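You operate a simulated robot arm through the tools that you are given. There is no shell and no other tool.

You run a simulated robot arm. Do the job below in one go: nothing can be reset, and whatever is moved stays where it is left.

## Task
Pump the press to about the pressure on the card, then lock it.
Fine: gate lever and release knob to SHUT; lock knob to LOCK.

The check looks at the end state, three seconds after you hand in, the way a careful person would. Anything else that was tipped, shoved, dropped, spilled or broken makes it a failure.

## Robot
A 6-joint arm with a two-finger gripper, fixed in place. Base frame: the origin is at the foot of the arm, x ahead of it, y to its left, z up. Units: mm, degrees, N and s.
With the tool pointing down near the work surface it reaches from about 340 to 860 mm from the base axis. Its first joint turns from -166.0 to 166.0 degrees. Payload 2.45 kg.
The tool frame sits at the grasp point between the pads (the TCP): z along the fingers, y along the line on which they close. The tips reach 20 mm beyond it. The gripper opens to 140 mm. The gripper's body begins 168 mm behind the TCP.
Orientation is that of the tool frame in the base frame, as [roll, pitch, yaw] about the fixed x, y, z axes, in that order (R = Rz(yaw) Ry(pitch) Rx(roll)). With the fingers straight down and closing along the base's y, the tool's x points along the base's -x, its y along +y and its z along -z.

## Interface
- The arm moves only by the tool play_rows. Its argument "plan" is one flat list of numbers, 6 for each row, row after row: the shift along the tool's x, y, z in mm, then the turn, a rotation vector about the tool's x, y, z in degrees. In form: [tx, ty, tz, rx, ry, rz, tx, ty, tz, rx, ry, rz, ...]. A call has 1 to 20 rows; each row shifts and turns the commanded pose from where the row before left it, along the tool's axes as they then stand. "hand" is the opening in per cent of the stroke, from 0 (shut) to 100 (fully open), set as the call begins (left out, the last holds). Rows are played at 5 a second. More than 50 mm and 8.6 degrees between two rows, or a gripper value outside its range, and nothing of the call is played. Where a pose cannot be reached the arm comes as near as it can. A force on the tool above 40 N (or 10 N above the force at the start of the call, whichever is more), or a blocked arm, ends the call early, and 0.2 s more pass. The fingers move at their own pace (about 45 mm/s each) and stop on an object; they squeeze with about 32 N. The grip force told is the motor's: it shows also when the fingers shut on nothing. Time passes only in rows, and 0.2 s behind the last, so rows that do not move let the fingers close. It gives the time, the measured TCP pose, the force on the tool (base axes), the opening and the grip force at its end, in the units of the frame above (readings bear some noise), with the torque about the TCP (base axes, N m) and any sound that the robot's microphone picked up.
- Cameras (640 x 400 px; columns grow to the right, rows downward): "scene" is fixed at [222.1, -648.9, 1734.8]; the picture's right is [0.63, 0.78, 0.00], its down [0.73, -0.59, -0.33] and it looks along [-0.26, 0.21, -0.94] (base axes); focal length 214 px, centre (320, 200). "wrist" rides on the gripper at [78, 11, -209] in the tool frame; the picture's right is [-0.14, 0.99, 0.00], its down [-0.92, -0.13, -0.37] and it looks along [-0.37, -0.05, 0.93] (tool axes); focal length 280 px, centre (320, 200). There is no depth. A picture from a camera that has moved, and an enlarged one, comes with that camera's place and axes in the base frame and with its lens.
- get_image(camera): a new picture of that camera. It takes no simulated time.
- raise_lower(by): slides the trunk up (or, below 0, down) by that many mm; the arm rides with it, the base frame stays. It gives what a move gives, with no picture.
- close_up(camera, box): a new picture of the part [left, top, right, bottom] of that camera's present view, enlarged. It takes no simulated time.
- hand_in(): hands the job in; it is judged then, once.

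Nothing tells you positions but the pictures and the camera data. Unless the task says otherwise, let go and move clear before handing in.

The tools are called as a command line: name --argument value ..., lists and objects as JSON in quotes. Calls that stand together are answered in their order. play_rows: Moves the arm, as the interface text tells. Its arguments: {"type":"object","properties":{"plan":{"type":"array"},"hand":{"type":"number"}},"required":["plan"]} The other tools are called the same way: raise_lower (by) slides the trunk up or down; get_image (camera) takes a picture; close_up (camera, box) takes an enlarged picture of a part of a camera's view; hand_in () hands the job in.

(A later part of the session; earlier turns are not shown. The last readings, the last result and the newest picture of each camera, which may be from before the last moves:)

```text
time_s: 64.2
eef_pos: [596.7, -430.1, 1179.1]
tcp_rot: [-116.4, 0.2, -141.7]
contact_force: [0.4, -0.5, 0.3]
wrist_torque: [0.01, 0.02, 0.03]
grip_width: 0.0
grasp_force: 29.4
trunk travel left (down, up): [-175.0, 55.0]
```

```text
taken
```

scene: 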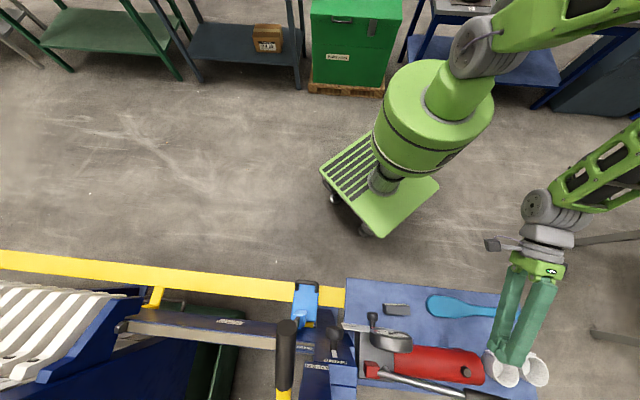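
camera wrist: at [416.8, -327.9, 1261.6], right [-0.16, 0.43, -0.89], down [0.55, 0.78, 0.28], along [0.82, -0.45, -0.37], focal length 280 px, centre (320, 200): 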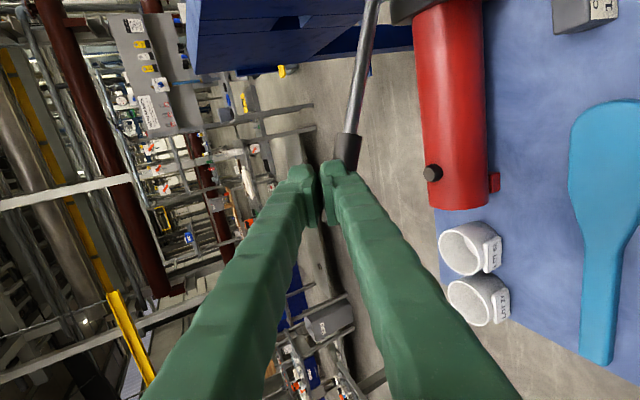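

The grip is hidden behind the fingers. I'll open the hand to see between them.

play_rows --plan '[0, 0, 0, 0, 0, 0, 0, 0, 0, 0, 0, 0, 0, 0, 0, 0, 0, 0, 0, 0, 0, 0, 0, 0, 0, 0, 0, 0, 0, 0, 0, 0, 0, 0, 0, 0, 0, 0, 0, 0, 0, 0, 0, 0, 0, 0, 0, 0]' --hand 100

get_image --camera "wrist"

close_up --camera "wrist" --box '[240, 0, 420, 200]'

```text
time_s: 66.0
eef_pos: [596.5, -430.9, 1179.5]
tcp_rot: [-116.4, 0.1, -141.9]
contact_force: [0.5, -0.4, 0.4]
wrist_torque: [0.03, 0.04, -0.03]
grip_width: 140.1
grasp_force: 0.1
trunk travel left (down, up): [-175.0, 55.0]
```

```text
taken
camera wrist: at [417.1, -327.8, 1261.6], right [-0.16, 0.43, -0.89], down [0.55, 0.78, 0.28], along [0.82, -0.45, -0.37], focal length 280 px, centre (320, 200)
```

wrist: 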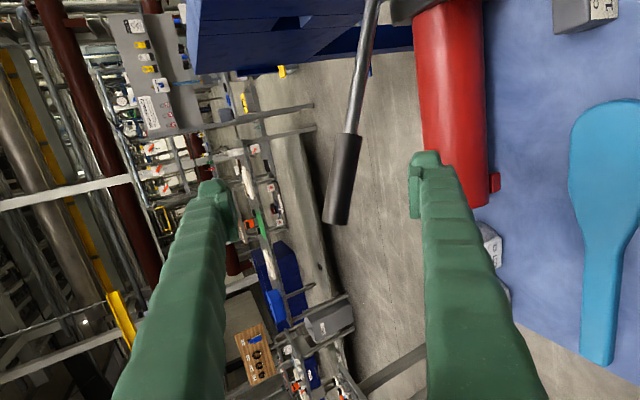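

```text
2.00 times, centred on (330, 100) of wrist
camera zoom: at [417.1, -327.8, 1261.6], right [-0.16, 0.43, -0.89], down [0.55, 0.78, 0.28], along [0.82, -0.45, -0.37], focal length 561 px, centre (300, 400)
```

zoom: 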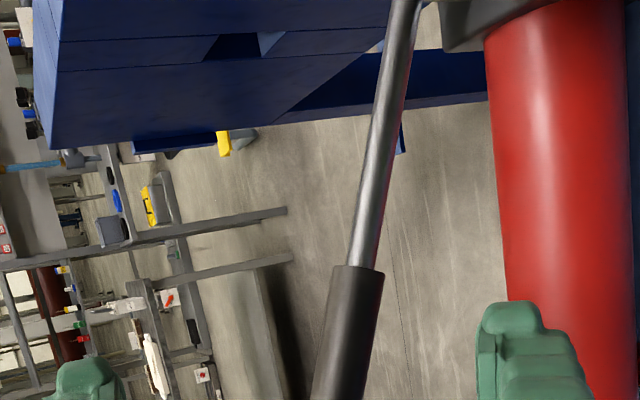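

The handle is now well located: grip end (762,-471,1101), pivot near (497,-706,988), tilted up about 18°. I'll straddle the grip with partly open fingers, one above and one below, so I can push it both down and up.

play_rows --plan '[-11.2, 16.2, 36, 0, 0, 0, -11.2, 16.2, 36, 0, 0, 0, 0, 0, 0, 0, 0, 0, 0, 0, 25, 0, 0, 0, 0, 0, 25, 0, 0, 0, 0, 0, 0, 0, 0, 0]' --hand 48

get_image --camera "wrist"

```text
time_s: 67.4
eef_pos: [673.2, -493.9, 1095.9]
tcp_rot: [-116.4, 0.2, -141.9]
contact_force: [-0.3, -0.3, 0.3]
wrist_torque: [0.01, -0.01, 0.03]
grip_width: 67.2
grasp_force: 0.0
trunk travel left (down, up): [-175.0, 55.0]
```

```text
taken
camera wrist: at [493.1, -390.6, 1177.6], right [-0.16, 0.43, -0.89], down [0.55, 0.78, 0.28], along [0.82, -0.45, -0.37], focal length 280 px, centre (320, 200)
```

wrist: 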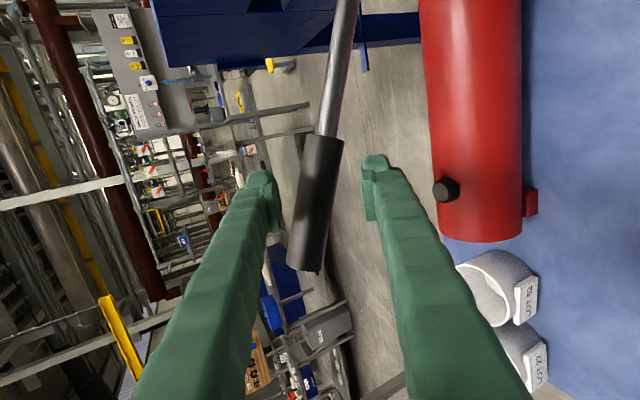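

The handle is centred between the fingers. Advancing the rest of the way.

play_rows --plan '[0, 0, 15, 0, 0, 0, 0, 0, 15, 0, 0, 0, 0, 0, 12, 0, 0, 0, 0, 0, 0, 0, 0, 0]'

get_image --camera "wrist"

close_up --camera "scene" --box '[380, 280, 560, 400]'

```text
time_s: 68.4
eef_pos: [697.8, -521.9, 1077.4]
tcp_rot: [-116.4, 0.2, -141.9]
contact_force: [0.4, 0.3, -0.4]
wrist_torque: [0.02, -0.02, 0.02]
grip_width: 67.3
grasp_force: 0.1
trunk travel left (down, up): [-175.0, 55.0]
```

```text
taken
camera wrist: at [517.7, -419.6, 1159.6], right [-0.16, 0.43, -0.89], down [0.55, 0.78, 0.28], along [0.82, -0.45, -0.37], focal length 280 px, centre (320, 200)
```

wrist: 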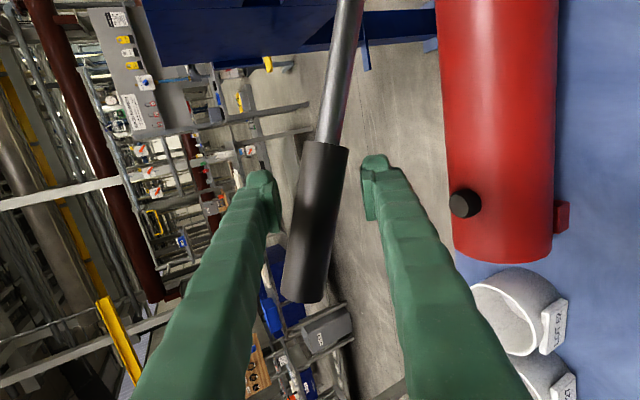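

```text
3.33 times, centred on (470, 340) of scene
camera zoom: at [222.1, -648.9, 1734.8], right [0.63, 0.78, 0.0], down [0.73, -0.59, -0.33], along [-0.26, 0.21, -0.94], focal length 715 px, centre (-180, -267)
```

zoom: 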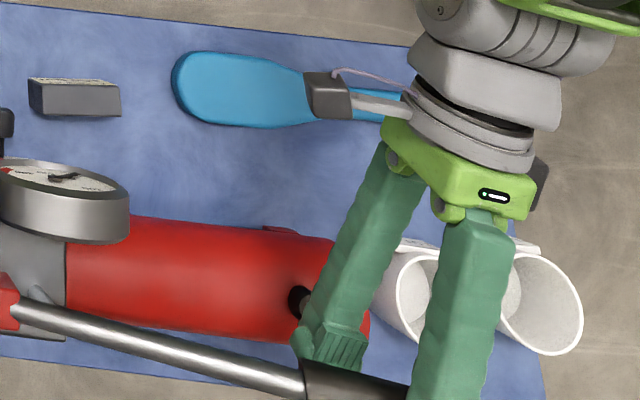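

The handle sits between the fingers. I'll press down and watch force, handle and gauge.

play_rows --plan '[0, 9, 4.45, 0, 0, 0, 0, 9, 4.45, 0, 0, 0, 0, 9, 4.45, 0, 0, 0, 0, 9, 4.45, 0, 0, 0, 0, 0, 0, 0, 0, 0]'

get_image --camera "wrist"

close_up --camera "scene" --box '[350, 290, 530, 400]'

```text
time_s: 69.6
eef_pos: [695.5, -520.3, 1037.9]
tcp_rot: [-116.4, 0.2, -141.9]
contact_force: [0.6, -1.5, 2.2]
wrist_torque: [0.07, -0.04, -0.05]
grip_width: 68.6
grasp_force: 1.2
trunk travel left (down, up): [-175.0, 55.0]
```

```text
taken
camera wrist: at [516.8, -418.4, 1119.7], right [-0.16, 0.43, -0.89], down [0.55, 0.78, 0.28], along [0.82, -0.45, -0.37], focal length 280 px, centre (320, 200)
```

wrist: 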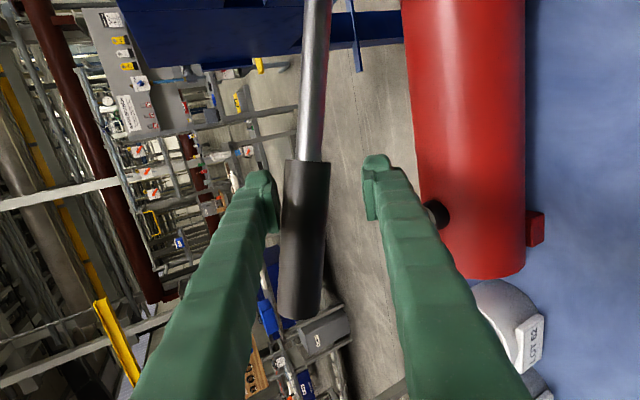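

```text
3.56 times, centred on (440, 345) of scene
camera zoom: at [222.1, -648.9, 1734.8], right [0.63, 0.78, 0.0], down [0.73, -0.59, -0.33], along [-0.26, 0.21, -0.94], focal length 763 px, centre (-107, -316)
```

zoom: 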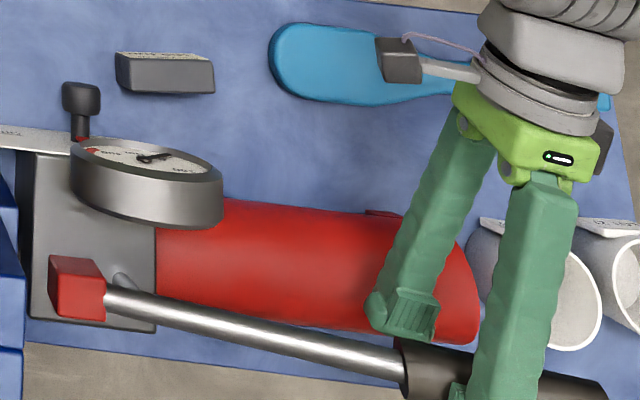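

The handle follows with little force. Continuing down, and checking the gauge.

play_rows --plan '[0, 9, 4.45, 0, 0, 0, 0, 9, 4.45, 0, 0, 0, 0, 9, 4.45, 0, 0, 0, 0, 7, 3.5, 0, 0, 0, 0, 0, 0, 0, 0, 0]'

get_image --camera "wrist"

close_up --camera "scene" --box '[340, 310, 430, 380]'

close_up --camera "scene" --box '[350, 290, 530, 400]'

```text
time_s: 70.8
eef_pos: [696.8, -519.9, 998.8]
tcp_rot: [-116.3, 0.2, -141.9]
contact_force: [2.4, -0.6, 4.1]
wrist_torque: [0.03, 0.02, -0.02]
grip_width: 69.9
grasp_force: 1.8
trunk travel left (down, up): [-175.0, 55.0]
```

```text
taken
camera wrist: at [517.2, -417.9, 1082.0], right [-0.16, 0.43, -0.89], down [0.55, 0.78, 0.28], along [0.82, -0.45, -0.37], focal length 280 px, centre (320, 200)
```

wrist: 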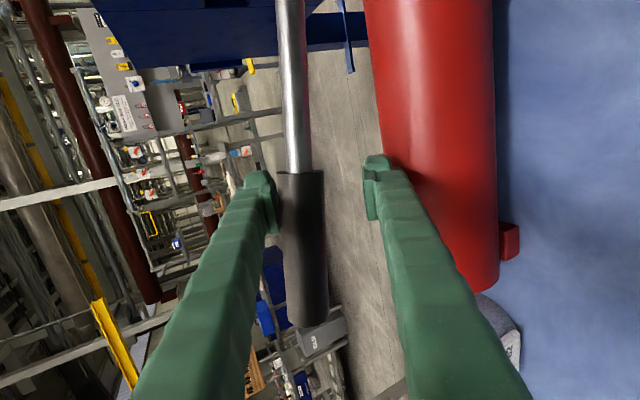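

```text
5.71 times, centred on (385, 345) of scene
camera zoom: at [222.1, -648.9, 1734.8], right [0.63, 0.78, 0.0], down [0.73, -0.59, -0.33], along [-0.26, 0.21, -0.94], focal length 1226 px, centre (-51, -629)
```

zoom: 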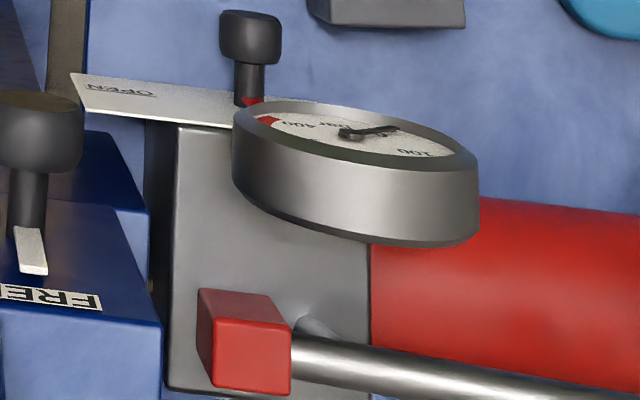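

```text
3.56 times, centred on (440, 345) of scene
camera zoom: at [222.1, -648.9, 1734.8], right [0.63, 0.78, 0.0], down [0.73, -0.59, -0.33], along [-0.26, 0.21, -0.94], focal length 763 px, centre (-107, -316)
```

zoom: 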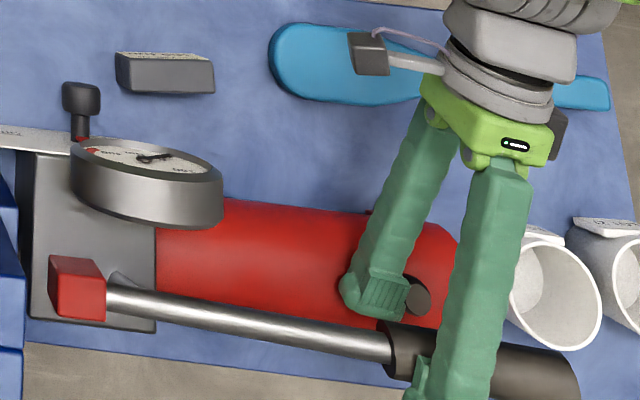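

close_up --camera "scene" --box '[370, 320, 412, 346]'

```text
15.24 times, centred on (391, 333) of scene
camera zoom: at [222.1, -648.9, 1734.8], right [0.63, 0.78, 0.0], down [0.73, -0.59, -0.33], along [-0.26, 0.21, -0.94], focal length 3268 px, centre (-762, -1827)
```

zoom: 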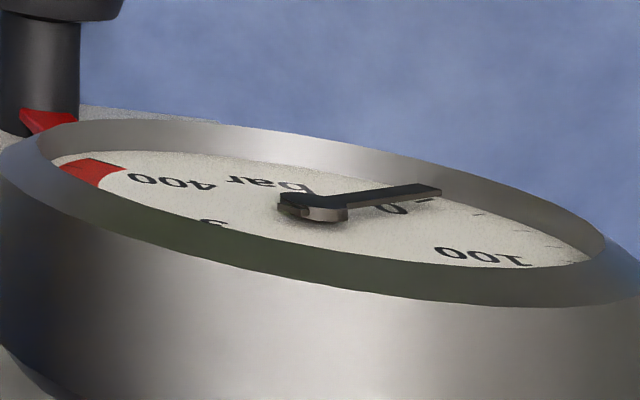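

At high zoom I can read the gauge from the scene camera; it's still at about 0. Next, an up stroke followed by a down stroke.

play_rows --plan '[0, -13.5, -6.7, 0, 0, 0, 0, -13.5, -6.7, 0, 0, 0, 0, -13.5, -6.7, 0, 0, 0, 0, -13.5, -6.7, 0, 0, 0, 0, -13.5, -6.7, 0, 0, 0, 0, -13.5, -6.7, 0, 0, 0, 0, -9, -4.5, 0, 0, 0, 0, 0, 0, 0, 0, 0]'

get_image --camera "wrist"

close_up --camera "scene" --box '[370, 320, 412, 346]'

```text
time_s: 72.6
eef_pos: [696.6, -519.4, 1097.2]
tcp_rot: [-116.6, 0.2, -141.8]
contact_force: [-1.7, 5.2, -9.1]
wrist_torque: [0.24, -0.17, 0.0]
grip_width: 74.6
grasp_force: 5.6
trunk travel left (down, up): [-175.0, 55.0]
```

```text
taken
camera wrist: at [517.7, -417.5, 1180.8], right [-0.16, 0.44, -0.89], down [0.56, 0.78, 0.28], along [0.82, -0.44, -0.37], focal length 280 px, centre (320, 200)
```

wrist: 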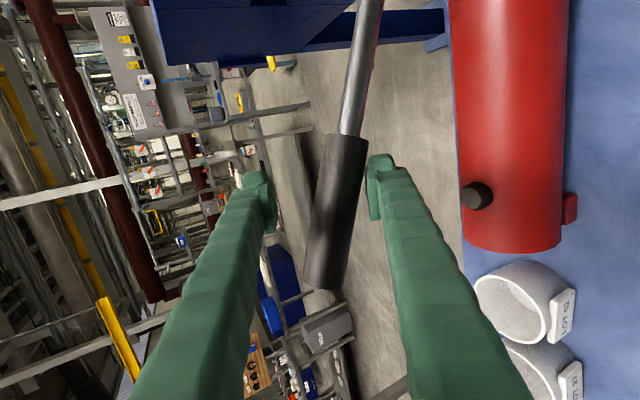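

```text
15.24 times, centred on (391, 333) of scene
camera zoom: at [222.1, -648.9, 1734.8], right [0.63, 0.78, 0.0], down [0.73, -0.59, -0.33], along [-0.26, 0.21, -0.94], focal length 3268 px, centre (-762, -1827)
```

zoom: 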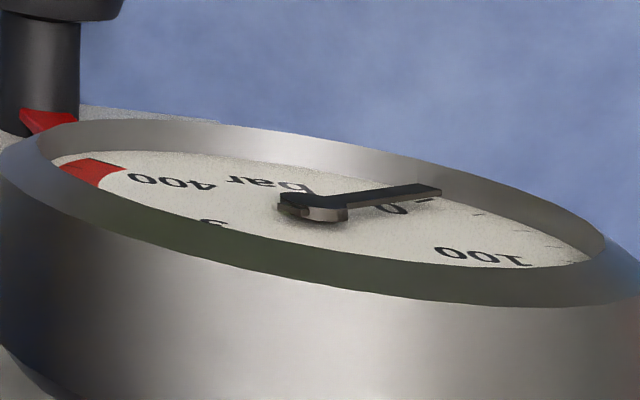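

play_rows --plan '[0, 13.5, 6.7, 0, 0, 0, 0, 13.5, 6.7, 0, 0, 0, 0, 13.5, 6.7, 0, 0, 0, 0, 13.5, 6.7, 0, 0, 0, 0, 13.5, 6.7, 0, 0, 0, 0, 13.5, 6.7, 0, 0, 0, 0, 13.5, 6.7, 0, 0, 0, 0, 0, 0, 0, 0, 0]'

close_up --camera "scene" --box '[370, 320, 412, 346]'

close_up --camera "scene" --box '[350, 290, 530, 400]'

```text
time_s: 74.4
eef_pos: [696.4, -520.3, 994.2]
tcp_rot: [-116.4, 0.3, -141.9]
contact_force: [0.6, -0.4, 4.4]
wrist_torque: [0.03, 0.01, -0.08]
grip_width: 69.6
grasp_force: 1.6
trunk travel left (down, up): [-175.0, 55.0]
```

```text
15.24 times, centred on (391, 333) of scene
camera zoom: at [222.1, -648.9, 1734.8], right [0.63, 0.78, 0.0], down [0.73, -0.59, -0.33], along [-0.26, 0.21, -0.94], focal length 3268 px, centre (-762, -1827)
```

zoom: 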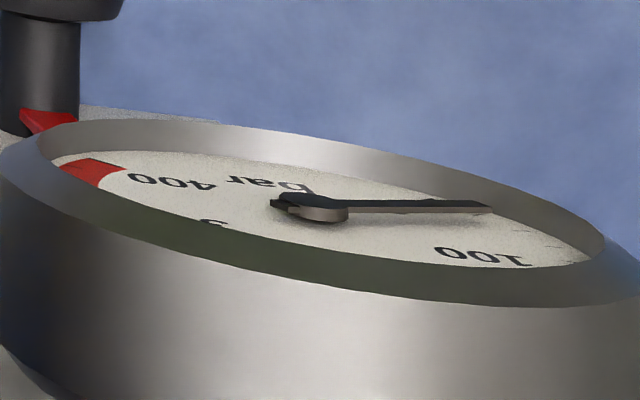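

```text
3.56 times, centred on (440, 345) of scene
camera zoom: at [222.1, -648.9, 1734.8], right [0.63, 0.78, 0.0], down [0.73, -0.59, -0.33], along [-0.26, 0.21, -0.94], focal length 763 px, centre (-107, -316)
```

zoom: 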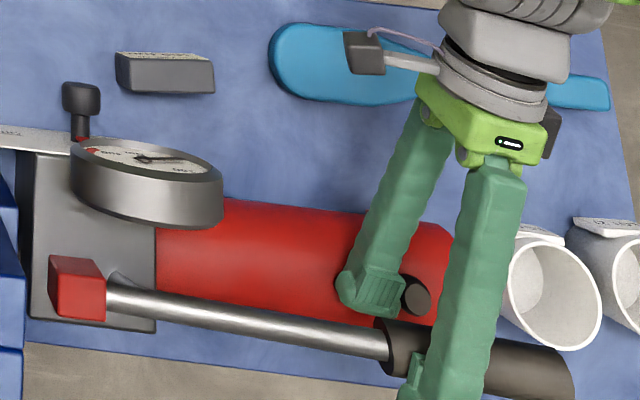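

The needle rose to roughly 35–40 bar on that stroke, so pumping works. Another full stroke.

play_rows --plan '[0, -13.5, -6.7, 0, 0, 0, 0, -13.5, -6.7, 0, 0, 0, 0, -13.5, -6.7, 0, 0, 0, 0, -13.5, -6.7, 0, 0, 0, 0, -13.5, -6.7, 0, 0, 0, 0, -13.5, -6.7, 0, 0, 0, 0, -13, -6.5, 0, 0, 0, 0, 0, 0, 0, 0, 0]'

close_up --camera "scene" --box '[370, 320, 412, 346]'

play_rows --plan '[0, 13.5, 6.7, 0, 0, 0, 0, 13.5, 6.7, 0, 0, 0, 0, 13.5, 6.7, 0, 0, 0, 0, 13.5, 6.7, 0, 0, 0, 0, 13.5, 6.7, 0, 0, 0, 0, 13.5, 6.7, 0, 0, 0, 0, 13, 6.5, 0, 0, 0, 0, 0, 0, 0, 0, 0]'

close_up --camera "scene" --box '[370, 320, 412, 346]'

```text
time_s: 76.2
eef_pos: [695.5, -521.5, 1097.5]
tcp_rot: [-116.6, 0.3, -141.8]
contact_force: [-1.2, 4.2, -9.6]
wrist_torque: [0.21, -0.17, 0.06]
grip_width: 74.9
grasp_force: 5.4
trunk travel left (down, up): [-175.0, 55.0]
```

```text
15.24 times, centred on (391, 333) of scene
camera zoom: at [222.1, -648.9, 1734.8], right [0.63, 0.78, 0.0], down [0.73, -0.59, -0.33], along [-0.26, 0.21, -0.94], focal length 3268 px, centre (-762, -1827)
```

zoom: 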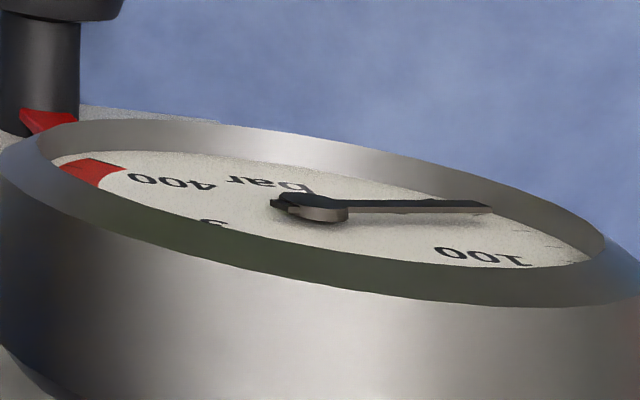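

```text
time_s: 78.0
eef_pos: [696.5, -520.9, 994.6]
tcp_rot: [-116.4, 0.2, -142.0]
contact_force: [0.3, -0.8, 3.2]
wrist_torque: [0.08, -0.04, 0.01]
grip_width: 69.8
grasp_force: 1.9
trunk travel left (down, up): [-175.0, 55.0]
```

```text
15.24 times, centred on (391, 333) of scene
camera zoom: at [222.1, -648.9, 1734.8], right [0.63, 0.78, 0.0], down [0.73, -0.59, -0.33], along [-0.26, 0.21, -0.94], focal length 3268 px, centre (-762, -1827)
```

zoom: 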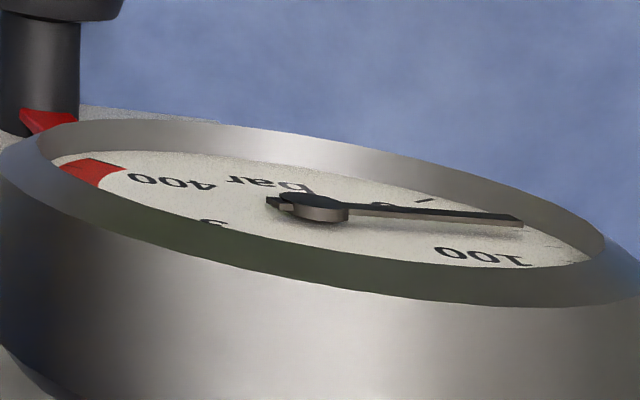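

About 20 bar per stroke by my dial calibration: 0 to about 22 to about 40. I'll do two full strokes per call now.

play_rows --plan '[0, -23, -11.4, 0, 0, 0, 0, -23, -11.4, 0, 0, 0, 0, -23, -11.4, 0, 0, 0, 0, -23, -11.4, 0, 0, 0, 0, 0, 0, 0, 0, 0, 0, 23, 11.4, 0, 0, 0, 0, 23, 11.4, 0, 0, 0, 0, 23, 11.4, 0, 0, 0, 0, 23, 11.4, 0, 0, 0, 0, -23, -11.4, 0, 0, 0, 0, -23, -11.4, 0, 0, 0, 0, -23, -11.4, 0, 0, 0, 0, -23, -11.4, 0, 0, 0, 0, 0, 0, 0, 0, 0, 0, 23, 11.4, 0, 0, 0, 0, 23, 11.4, 0, 0, 0, 0, 23, 11.4, 0, 0, 0, 0, 23, 11.4, 0, 0, 0, 0, 0, 0, 0, 0, 0]'

close_up --camera "scene" --box '[370, 320, 412, 346]'

```text
time_s: 82.0
eef_pos: [696.9, -521.9, 995.5]
tcp_rot: [-116.4, 0.2, -141.9]
contact_force: [1.3, -0.6, 4.8]
wrist_torque: [0.09, -0.01, -0.08]
grip_width: 69.7
grasp_force: 2.0
trunk travel left (down, up): [-175.0, 55.0]
```

```text
15.24 times, centred on (391, 333) of scene
camera zoom: at [222.1, -648.9, 1734.8], right [0.63, 0.78, 0.0], down [0.73, -0.59, -0.33], along [-0.26, 0.21, -0.94], focal length 3268 px, centre (-762, -1827)
```

zoom: 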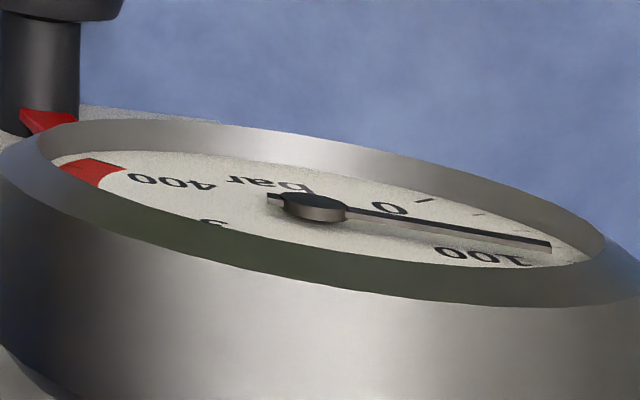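

The needle is at about 78 bar, roughly 19 bar per stroke. Two more strokes, then I'll read it.

play_rows --plan '[0, -23, -11.4, 0, 0, 0, 0, -23, -11.4, 0, 0, 0, 0, -23, -11.4, 0, 0, 0, 0, -23, -11.4, 0, 0, 0, 0, 0, 0, 0, 0, 0, 0, 23, 11.4, 0, 0, 0, 0, 23, 11.4, 0, 0, 0, 0, 23, 11.4, 0, 0, 0, 0, 23, 11.4, 0, 0, 0, 0, -23, -11.4, 0, 0, 0, 0, -23, -11.4, 0, 0, 0, 0, -23, -11.4, 0, 0, 0, 0, -23, -11.4, 0, 0, 0, 0, 0, 0, 0, 0, 0, 0, 23, 11.4, 0, 0, 0, 0, 23, 11.4, 0, 0, 0, 0, 23, 11.4, 0, 0, 0, 0, 23, 11.4, 0, 0, 0, 0, 0, 0, 0, 0, 0]'

close_up --camera "scene" --box '[370, 320, 412, 346]'

get_image --camera "wrist"

```text
time_s: 86.0
eef_pos: [697.3, -518.5, 993.2]
tcp_rot: [-116.4, 0.3, -141.9]
contact_force: [1.0, -0.4, 5.4]
wrist_torque: [0.05, -0.01, -0.05]
grip_width: 70.5
grasp_force: 1.9
trunk travel left (down, up): [-175.0, 55.0]
```

```text
15.24 times, centred on (391, 333) of scene
camera zoom: at [222.1, -648.9, 1734.8], right [0.63, 0.78, 0.0], down [0.73, -0.59, -0.33], along [-0.26, 0.21, -0.94], focal length 3268 px, centre (-762, -1827)
```

zoom: 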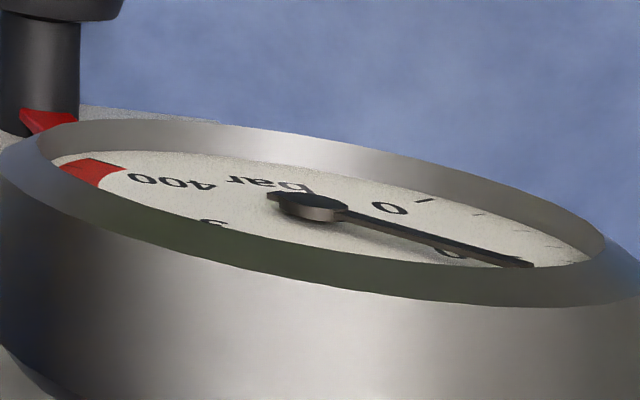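

```text
taken
camera wrist: at [517.6, -416.6, 1075.8], right [-0.16, 0.43, -0.89], down [0.56, 0.78, 0.28], along [0.82, -0.45, -0.37], focal length 280 px, centre (320, 200)
```

wrist: 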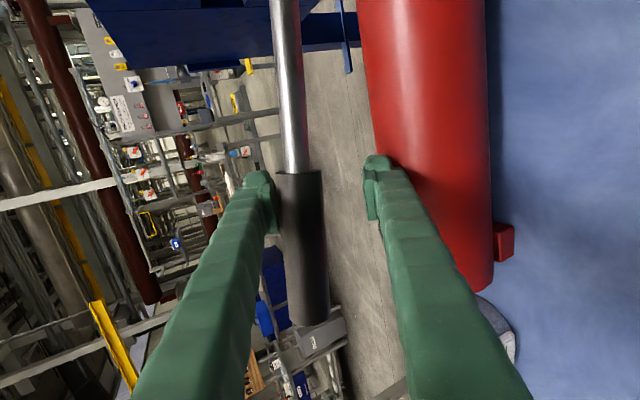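

The needle reads roughly 120–125 bar. One more full stroke, then I'll check the dial face-on before the final partial stroke.

play_rows --plan '[0, -23, -11.4, 0, 0, 0, 0, -23, -11.4, 0, 0, 0, 0, -23, -11.4, 0, 0, 0, 0, -23, -11.4, 0, 0, 0, 0, 0, 0, 0, 0, 0, 0, 23, 11.4, 0, 0, 0, 0, 23, 11.4, 0, 0, 0, 0, 23, 11.4, 0, 0, 0, 0, 23, 11.4, 0, 0, 0, 0, 0, 0, 0, 0, 0]'

close_up --camera "scene" --box '[370, 320, 412, 346]'

```text
time_s: 88.2
eef_pos: [696.6, -520.1, 992.7]
tcp_rot: [-116.4, 0.3, -141.9]
contact_force: [1.9, -1.6, 4.6]
wrist_torque: [0.11, 0.0, -0.04]
grip_width: 70.7
grasp_force: 2.6
trunk travel left (down, up): [-175.0, 55.0]
```

```text
15.24 times, centred on (391, 333) of scene
camera zoom: at [222.1, -648.9, 1734.8], right [0.63, 0.78, 0.0], down [0.73, -0.59, -0.33], along [-0.26, 0.21, -0.94], focal length 3268 px, centre (-762, -1827)
```

zoom: 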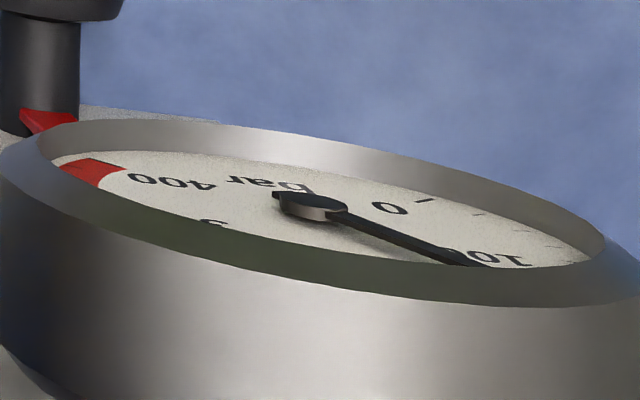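

The oblique estimate is now about 150 bar. I'll slide the fingers off the handle and take a face-on look at the gauge.

play_rows --plan '[0, -8, -4, 0, 0, 0, 0, 0, -40, 0, 0, 0, 0, 0, -40, 0, 0, 0, 0, 0, -40, 0, 0, 0, 33, 1.8, -18.5, 0, 0, 0, 33, 1.8, -18.5, 0, 0, 0, 33, 1.8, -18.5, 0, 0, 0, 0, 0, 0, 0, 5.4, 2.7, 0, 0, 0, 0, 5.4, 2.7, 0, 0, 0, 0, 5.4, 2.7, 0, 0, 0, 0, 0, 0]'

play_rows --plan '[24.8, 11.7, 20.7, 0, 0, 0, 24.8, 11.7, 20.7, 0, 0, 0, 24.8, 11.7, 20.7, 0, 0, 0, 0, 0, 0, 0, 0, 0]' --hand 0

get_image --camera "wrist"

close_up --camera "wrist" --box '[160, 80, 320, 240]'

get_image --camera "scene"

```text
time_s: 90.6
eef_pos: [532.3, -443.3, 1078.4]
tcp_rot: [-116.4, 0.4, -160.0]
contact_force: [-0.2, 0.3, -0.2]
wrist_torque: [-0.02, 0.0, -0.03]
grip_width: 67.4
grasp_force: 0.1
out of reach, approached as far as the arm can: row 7
trunk travel left (down, up): [-175.0, 55.0]
```

```text
time_s: 91.6
eef_pos: [477.5, -506.8, 1018.8]
tcp_rot: [-116.4, 0.3, -159.9]
contact_force: [0.1, 0.0, 0.9]
wrist_torque: [0.04, -0.02, 0.03]
grip_width: 0.0
grasp_force: 16.7
trunk travel left (down, up): [-175.0, 55.0]
```

```text
taken
camera wrist: at [337.1, -354.0, 1100.3], right [-0.02, 0.46, -0.89], down [0.77, 0.57, 0.28], along [0.64, -0.68, -0.37], focal length 280 px, centre (320, 200)
```

wrist: 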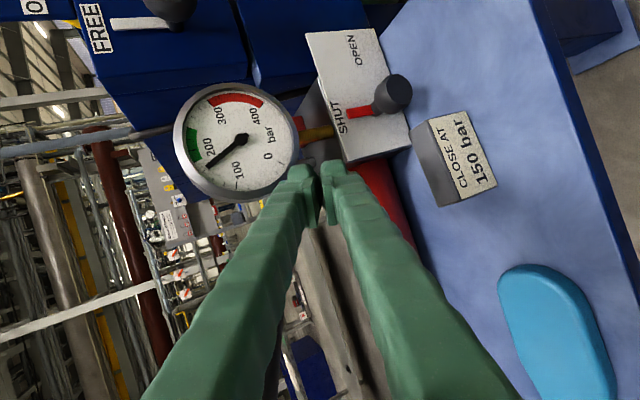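

```text
2.50 times, centred on (240, 160) of wrist
camera zoom: at [337.1, -354.0, 1100.3], right [-0.02, 0.46, -0.89], down [0.77, 0.57, 0.28], along [0.64, -0.68, -0.37], focal length 701 px, centre (520, 300)
```

zoom: 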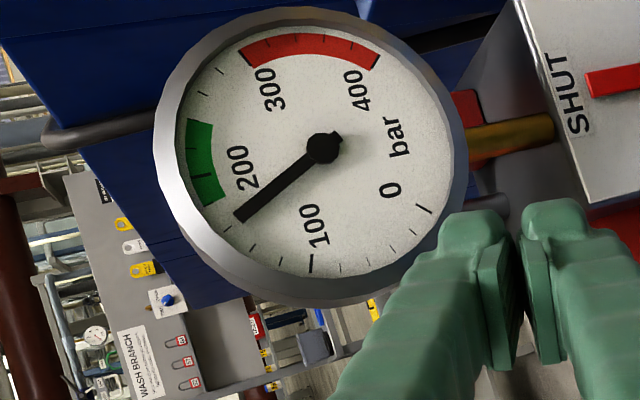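

```text
taken
```

scene: 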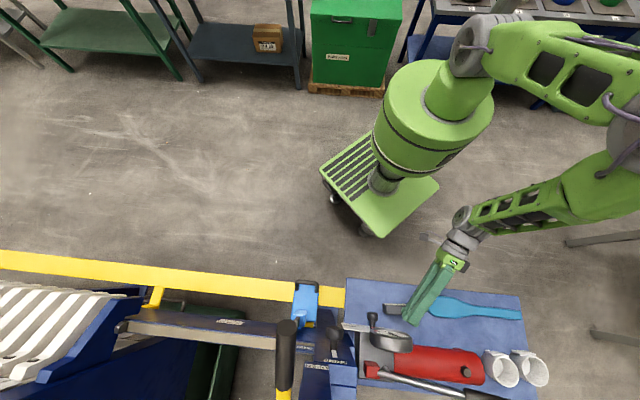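

Face-on, the needle reads close to 160. I'll zoom in for a precise value.

close_up --camera "wrist" --box '[195, 125, 275, 195]'

close_up --camera "wrist" --box '[180, 90, 300, 195]'

```text
5.71 times, centred on (235, 160) of wrist
camera zoom: at [337.1, -354.0, 1100.3], right [-0.02, 0.46, -0.89], down [0.77, 0.57, 0.28], along [0.64, -0.68, -0.37], focal length 1602 px, centre (806, 429)
```

zoom: 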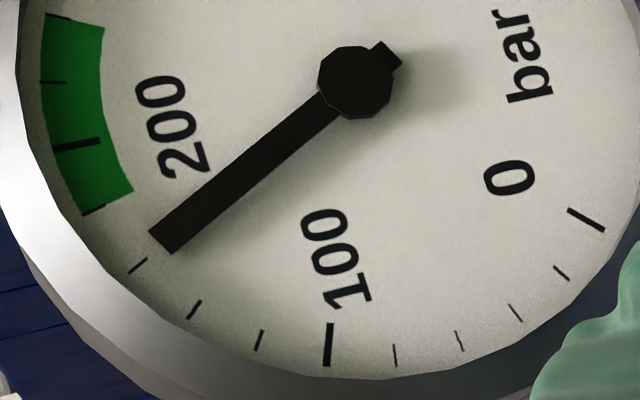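

```text
3.81 times, centred on (240, 142) of wrist
camera zoom: at [337.1, -354.0, 1100.3], right [-0.02, 0.46, -0.89], down [0.77, 0.57, 0.28], along [0.64, -0.68, -0.37], focal length 1068 px, centre (625, 419)
```

zoom: 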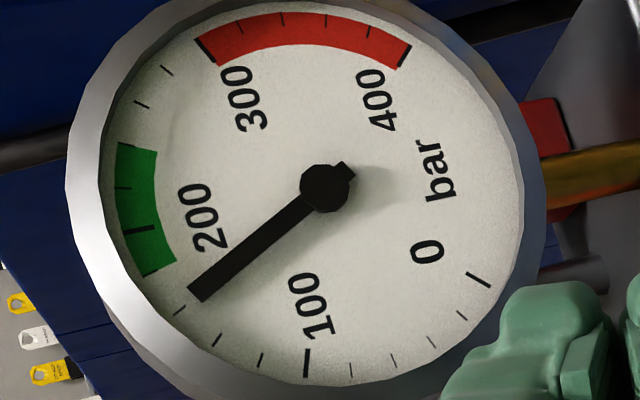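

close_up --camera "scene" --box '[370, 320, 412, 346]'

close_up --camera "scene" --box '[340, 290, 560, 400]'

```text
15.24 times, centred on (391, 333) of scene
camera zoom: at [222.1, -648.9, 1734.8], right [0.63, 0.78, 0.0], down [0.73, -0.59, -0.33], along [-0.26, 0.21, -0.94], focal length 3268 px, centre (-762, -1827)
```

zoom: 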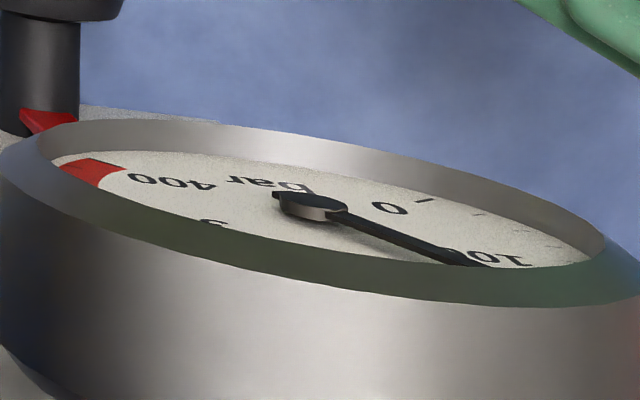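

```text
2.91 times, centred on (450, 345) of scene
camera zoom: at [222.1, -648.9, 1734.8], right [0.63, 0.78, 0.0], down [0.73, -0.59, -0.33], along [-0.26, 0.21, -0.94], focal length 624 px, centre (-58, -222)
```

zoom: 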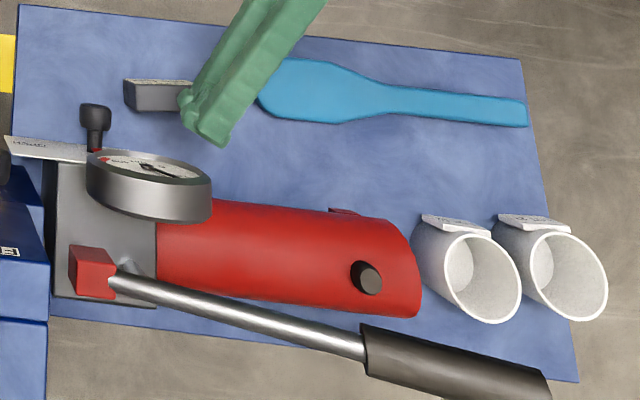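

The dial reads about 160 bar, slightly over the card's 150. I'd rather be closer, so I'll crack the release by a few degrees using the same top-roll technique, watching the gauge, then return it to SHUT and top up if needed.

play_rows --plan '[38.3, -8.2, 16.5, 0, 0, 0, 38.3, -8.2, 16.5, 0, 0, 0, 0, 28.2, 14, 0, 0, 0, 0, 28.2, 14, 0, 0, 0, -8.65, -6.65, 16.8, 0, 0, 0, -8.65, -6.65, 16.8, 0, 0, 0, 0, 0, 0, 0, 0, 0]'

get_image --camera "wrist"

close_up --camera "scene" --box '[330, 270, 450, 360]'

```text
time_s: 93.2
eef_pos: [444.4, -594.4, 954.3]
tcp_rot: [-116.3, 0.3, -160.0]
contact_force: [0.0, 0.6, -0.1]
wrist_torque: [0.01, 0.01, 0.02]
grip_width: 0.0
grasp_force: 29.3
trunk travel left (down, up): [-175.0, 55.0]
```

```text
taken
camera wrist: at [305.2, -441.2, 1035.4], right [-0.02, 0.46, -0.89], down [0.77, 0.57, 0.28], along [0.64, -0.68, -0.37], focal length 280 px, centre (320, 200)
```

wrist: 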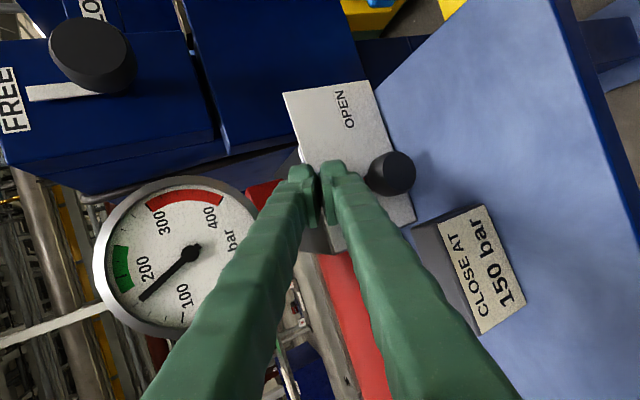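

```text
4.44 times, centred on (390, 315) of scene
camera zoom: at [222.1, -648.9, 1734.8], right [0.63, 0.78, 0.0], down [0.73, -0.59, -0.33], along [-0.26, 0.21, -0.94], focal length 953 px, centre (9, -311)
```

zoom: 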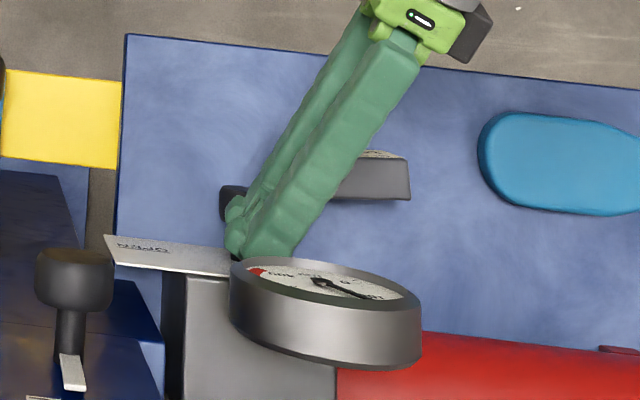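

The wrist camera can watch the gauge from this position. Lowering onto the knob.

play_rows --plan '[0, 9, 4.45, 0, 0, 0, 0, 7, 3.5, 0, 0, 0, 0, 2.7, 1.3, 0, 0, 0, 0, 0, 0, 0, 0, 0]'

play_rows --plan '[0, 2.7, 1.3, 0, 0, 0, 0, 0, 0, 0, 0, 0]'

play_rows --plan '[0, 1.8, 0.9, 0, 0, 0, 0, 0, 0, 0, 0, 0]'

```text
time_s: 94.2
eef_pos: [446.8, -595.3, 931.6]
tcp_rot: [-116.5, 0.2, -160.1]
contact_force: [0.0, 0.5, -0.9]
wrist_torque: [0.0, 0.0, 0.03]
grip_width: 0.3
grasp_force: 28.8
trunk travel left (down, up): [-175.0, 55.0]
```

```text
time_s: 94.8
eef_pos: [445.4, -594.7, 931.3]
tcp_rot: [-116.2, 0.4, -160.0]
contact_force: [-3.7, 2.8, 18.1]
wrist_torque: [0.1, 0.11, 0.0]
grip_width: 0.1
grasp_force: 29.6
trunk travel left (down, up): [-175.0, 55.0]
```

```text
time_s: 95.4
eef_pos: [445.7, -594.8, 931.1]
tcp_rot: [-115.9, 0.4, -160.0]
contact_force: [-5.9, 2.5, 35.4]
wrist_torque: [0.14, 0.17, 0.03]
grip_width: 0.1
grasp_force: 28.9
trunk travel left (down, up): [-175.0, 55.0]
```

play_rows --plan '[3.6, -0.77, 1.55, 0, 0, 0, 0, 0, 0, 0, 0, 0]'

get_image --camera "wrist"

close_up --camera "wrist" --box '[80, 160, 280, 360]'

close_up --camera "scene" --box '[360, 316, 412, 346]'

```text
time_s: 96.0
eef_pos: [443.3, -597.9, 930.8]
tcp_rot: [-115.9, 0.3, -159.9]
contact_force: [-0.2, 10.2, 40.9]
wrist_torque: [0.37, -0.24, 0.02]
grip_width: 0.1
grasp_force: 29.2
trunk travel left (down, up): [-175.0, 55.0]
```

```text
taken
camera wrist: at [303.5, -443.4, 1010.9], right [-0.01, 0.45, -0.89], down [0.77, 0.57, 0.28], along [0.64, -0.68, -0.36], focal length 280 px, centre (320, 200)
```

wrist: 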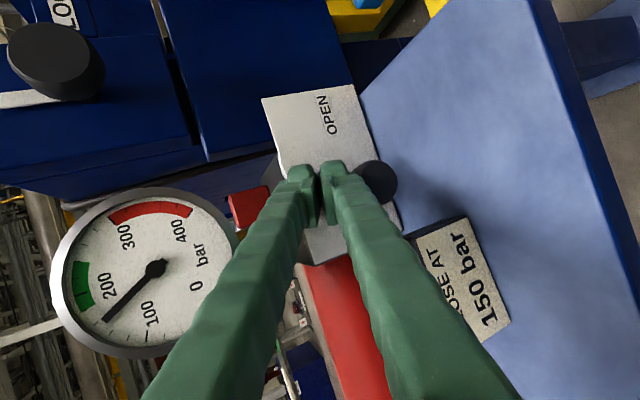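

```text
2.00 times, centred on (180, 260) of wrist
camera zoom: at [303.5, -443.4, 1010.9], right [-0.01, 0.45, -0.89], down [0.77, 0.57, 0.28], along [0.64, -0.68, -0.36], focal length 561 px, centre (600, 80)
```

zoom: 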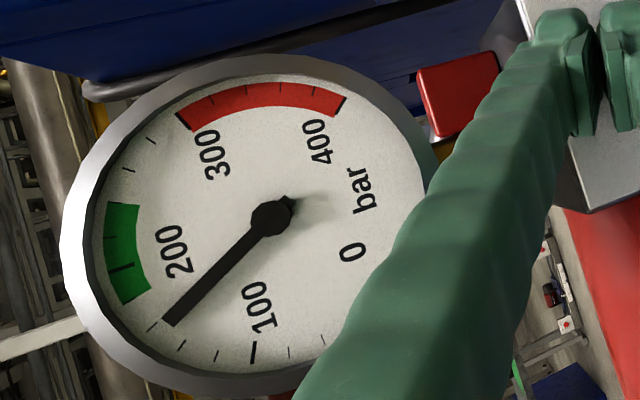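

```text
12.31 times, centred on (386, 331) of scene
camera zoom: at [222.1, -648.9, 1734.8], right [0.63, 0.78, 0.0], down [0.73, -0.59, -0.33], along [-0.26, 0.21, -0.94], focal length 2640 px, centre (-492, -1412)
```

zoom: 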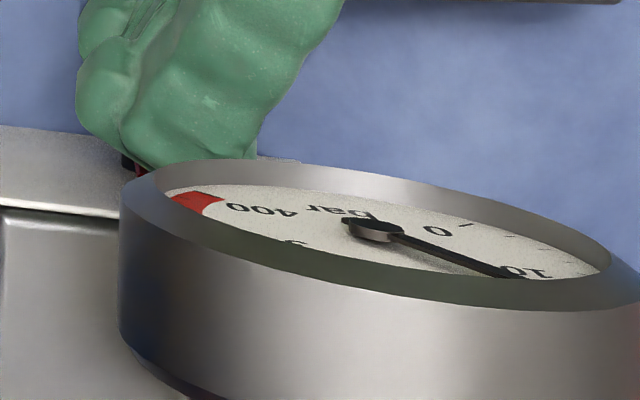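

The needle moved slightly. I'll hold briefly and re-read to see whether it's bleeding.

play_rows --plan '[0, 0, 0, 0, 0, 0, 0, 0, 0, 0, 0, 0, 0, 0, 0, 0, 0, 0]'

close_up --camera "wrist" --box '[80, 180, 220, 360]'

close_up --camera "scene" --box '[370, 320, 412, 346]'

```text
time_s: 96.8
eef_pos: [441.9, -599.2, 930.7]
tcp_rot: [-115.8, 0.3, -160.0]
contact_force: [0.3, 4.6, 39.7]
wrist_torque: [0.25, -0.21, 0.03]
grip_width: 0.2
grasp_force: 29.0
trunk travel left (down, up): [-175.0, 55.0]
```

```text
2.22 times, centred on (150, 270) of wrist
camera zoom: at [303.2, -443.9, 1010.8], right [-0.01, 0.45, -0.89], down [0.77, 0.57, 0.28], along [0.64, -0.68, -0.36], focal length 623 px, centre (698, 44)
```

zoom: 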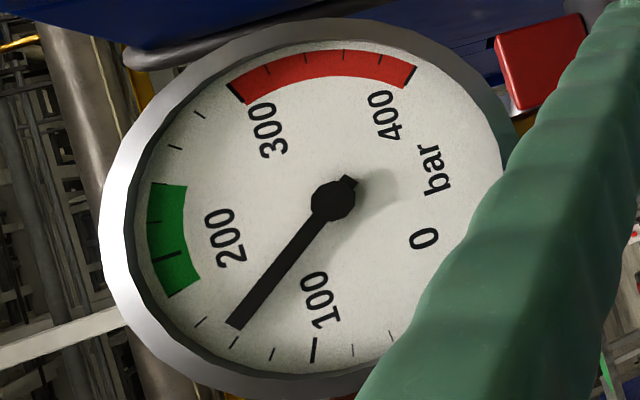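

```text
15.24 times, centred on (391, 333) of scene
camera zoom: at [222.1, -648.9, 1734.8], right [0.63, 0.78, 0.0], down [0.73, -0.59, -0.33], along [-0.26, 0.21, -0.94], focal length 3268 px, centre (-762, -1827)
```

zoom: 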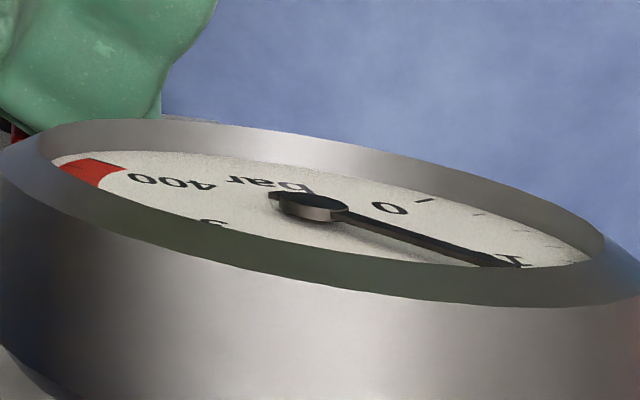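

It's bleeding slowly and is now near 145–150. Closing the release straight away.

play_rows --plan '[-3.6, 0.77, -1.55, 0, 0, 0, -3.6, 0.77, -1.55, 0, 0, 0]'

close_up --camera "wrist" --box '[80, 180, 220, 360]'

get_image --camera "wrist"

close_up --camera "scene" --box '[370, 320, 412, 346]'

```text
time_s: 97.4
eef_pos: [445.9, -593.6, 931.1]
tcp_rot: [-115.9, 0.3, -160.4]
contact_force: [-14.0, -13.4, 35.7]
wrist_torque: [-0.28, 0.36, 0.06]
grip_width: 0.2
grasp_force: 29.5
trunk travel left (down, up): [-175.0, 55.0]
```

```text
2.22 times, centred on (150, 270) of wrist
camera zoom: at [307.1, -440.0, 1010.8], right [-0.01, 0.46, -0.89], down [0.77, 0.57, 0.28], along [0.64, -0.68, -0.36], focal length 623 px, centre (698, 44)
```

zoom: 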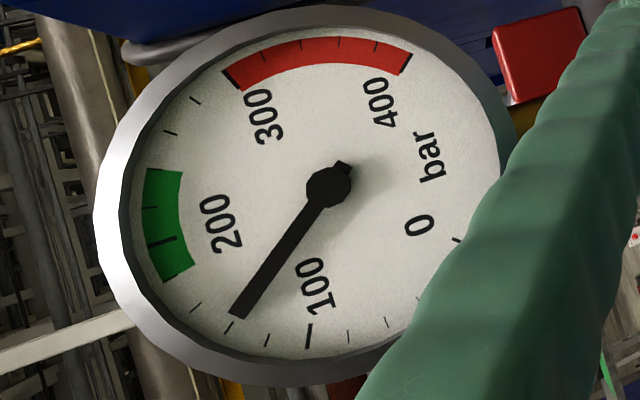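

```text
taken
camera wrist: at [307.1, -440.0, 1010.8], right [-0.01, 0.46, -0.89], down [0.77, 0.57, 0.28], along [0.64, -0.68, -0.36], focal length 280 px, centre (320, 200)
```

wrist: 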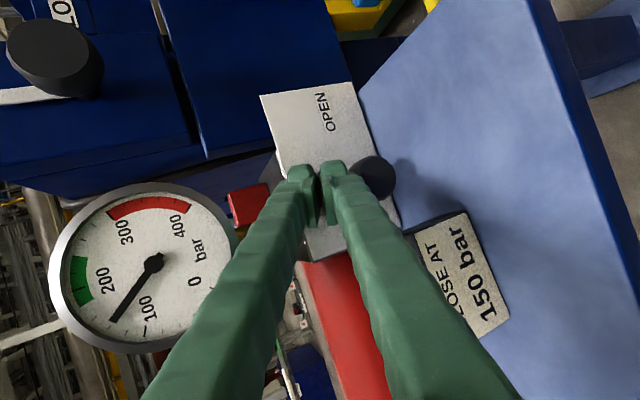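

```text
15.24 times, centred on (391, 333) of scene
camera zoom: at [222.1, -648.9, 1734.8], right [0.63, 0.78, 0.0], down [0.73, -0.59, -0.33], along [-0.26, 0.21, -0.94], focal length 3268 px, centre (-762, -1827)
```

zoom: 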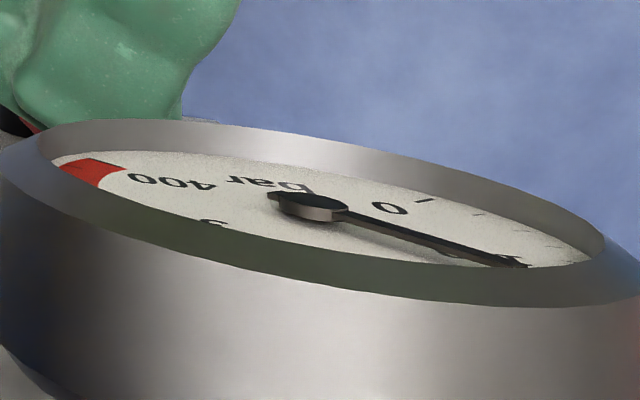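

play_rows --plan '[-2.7, 0.58, -1.16, 0, 0, 0, 0, 0, 0, 0, 0, 0, 0, 0, 0, 0, 0, 0]'

close_up --camera "wrist" --box '[80, 180, 220, 360]'

close_up --camera "wrist" --box '[250, 60, 430, 280]'

```text
time_s: 98.2
eef_pos: [448.9, -590.5, 929.3]
tcp_rot: [-115.9, 0.5, -160.1]
contact_force: [-19.1, -10.0, 39.1]
wrist_torque: [-0.32, 0.75, 0.05]
grip_width: 0.1
grasp_force: 29.1
trunk travel left (down, up): [-175.0, 55.0]
```

```text
2.22 times, centred on (150, 270) of wrist
camera zoom: at [310.1, -436.6, 1010.5], right [-0.01, 0.46, -0.89], down [0.77, 0.57, 0.28], along [0.64, -0.68, -0.36], focal length 623 px, centre (698, 44)
```

zoom: 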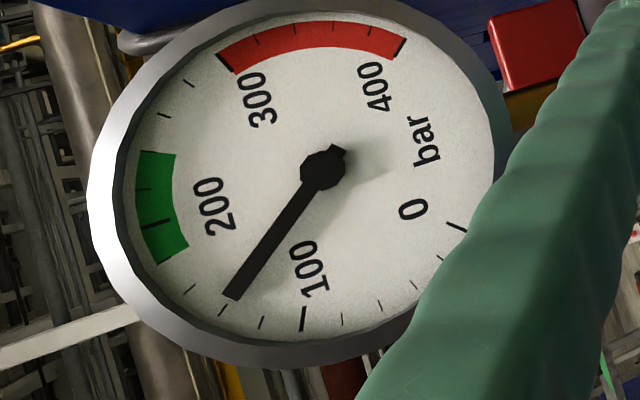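

```text
1.82 times, centred on (340, 170) of wrist
camera zoom: at [310.1, -436.6, 1010.5], right [-0.01, 0.46, -0.89], down [0.77, 0.57, 0.28], along [0.64, -0.68, -0.36], focal length 510 px, centre (284, 254)
```

zoom: 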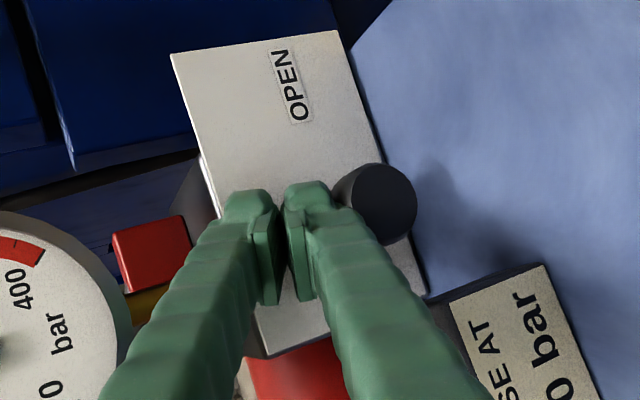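

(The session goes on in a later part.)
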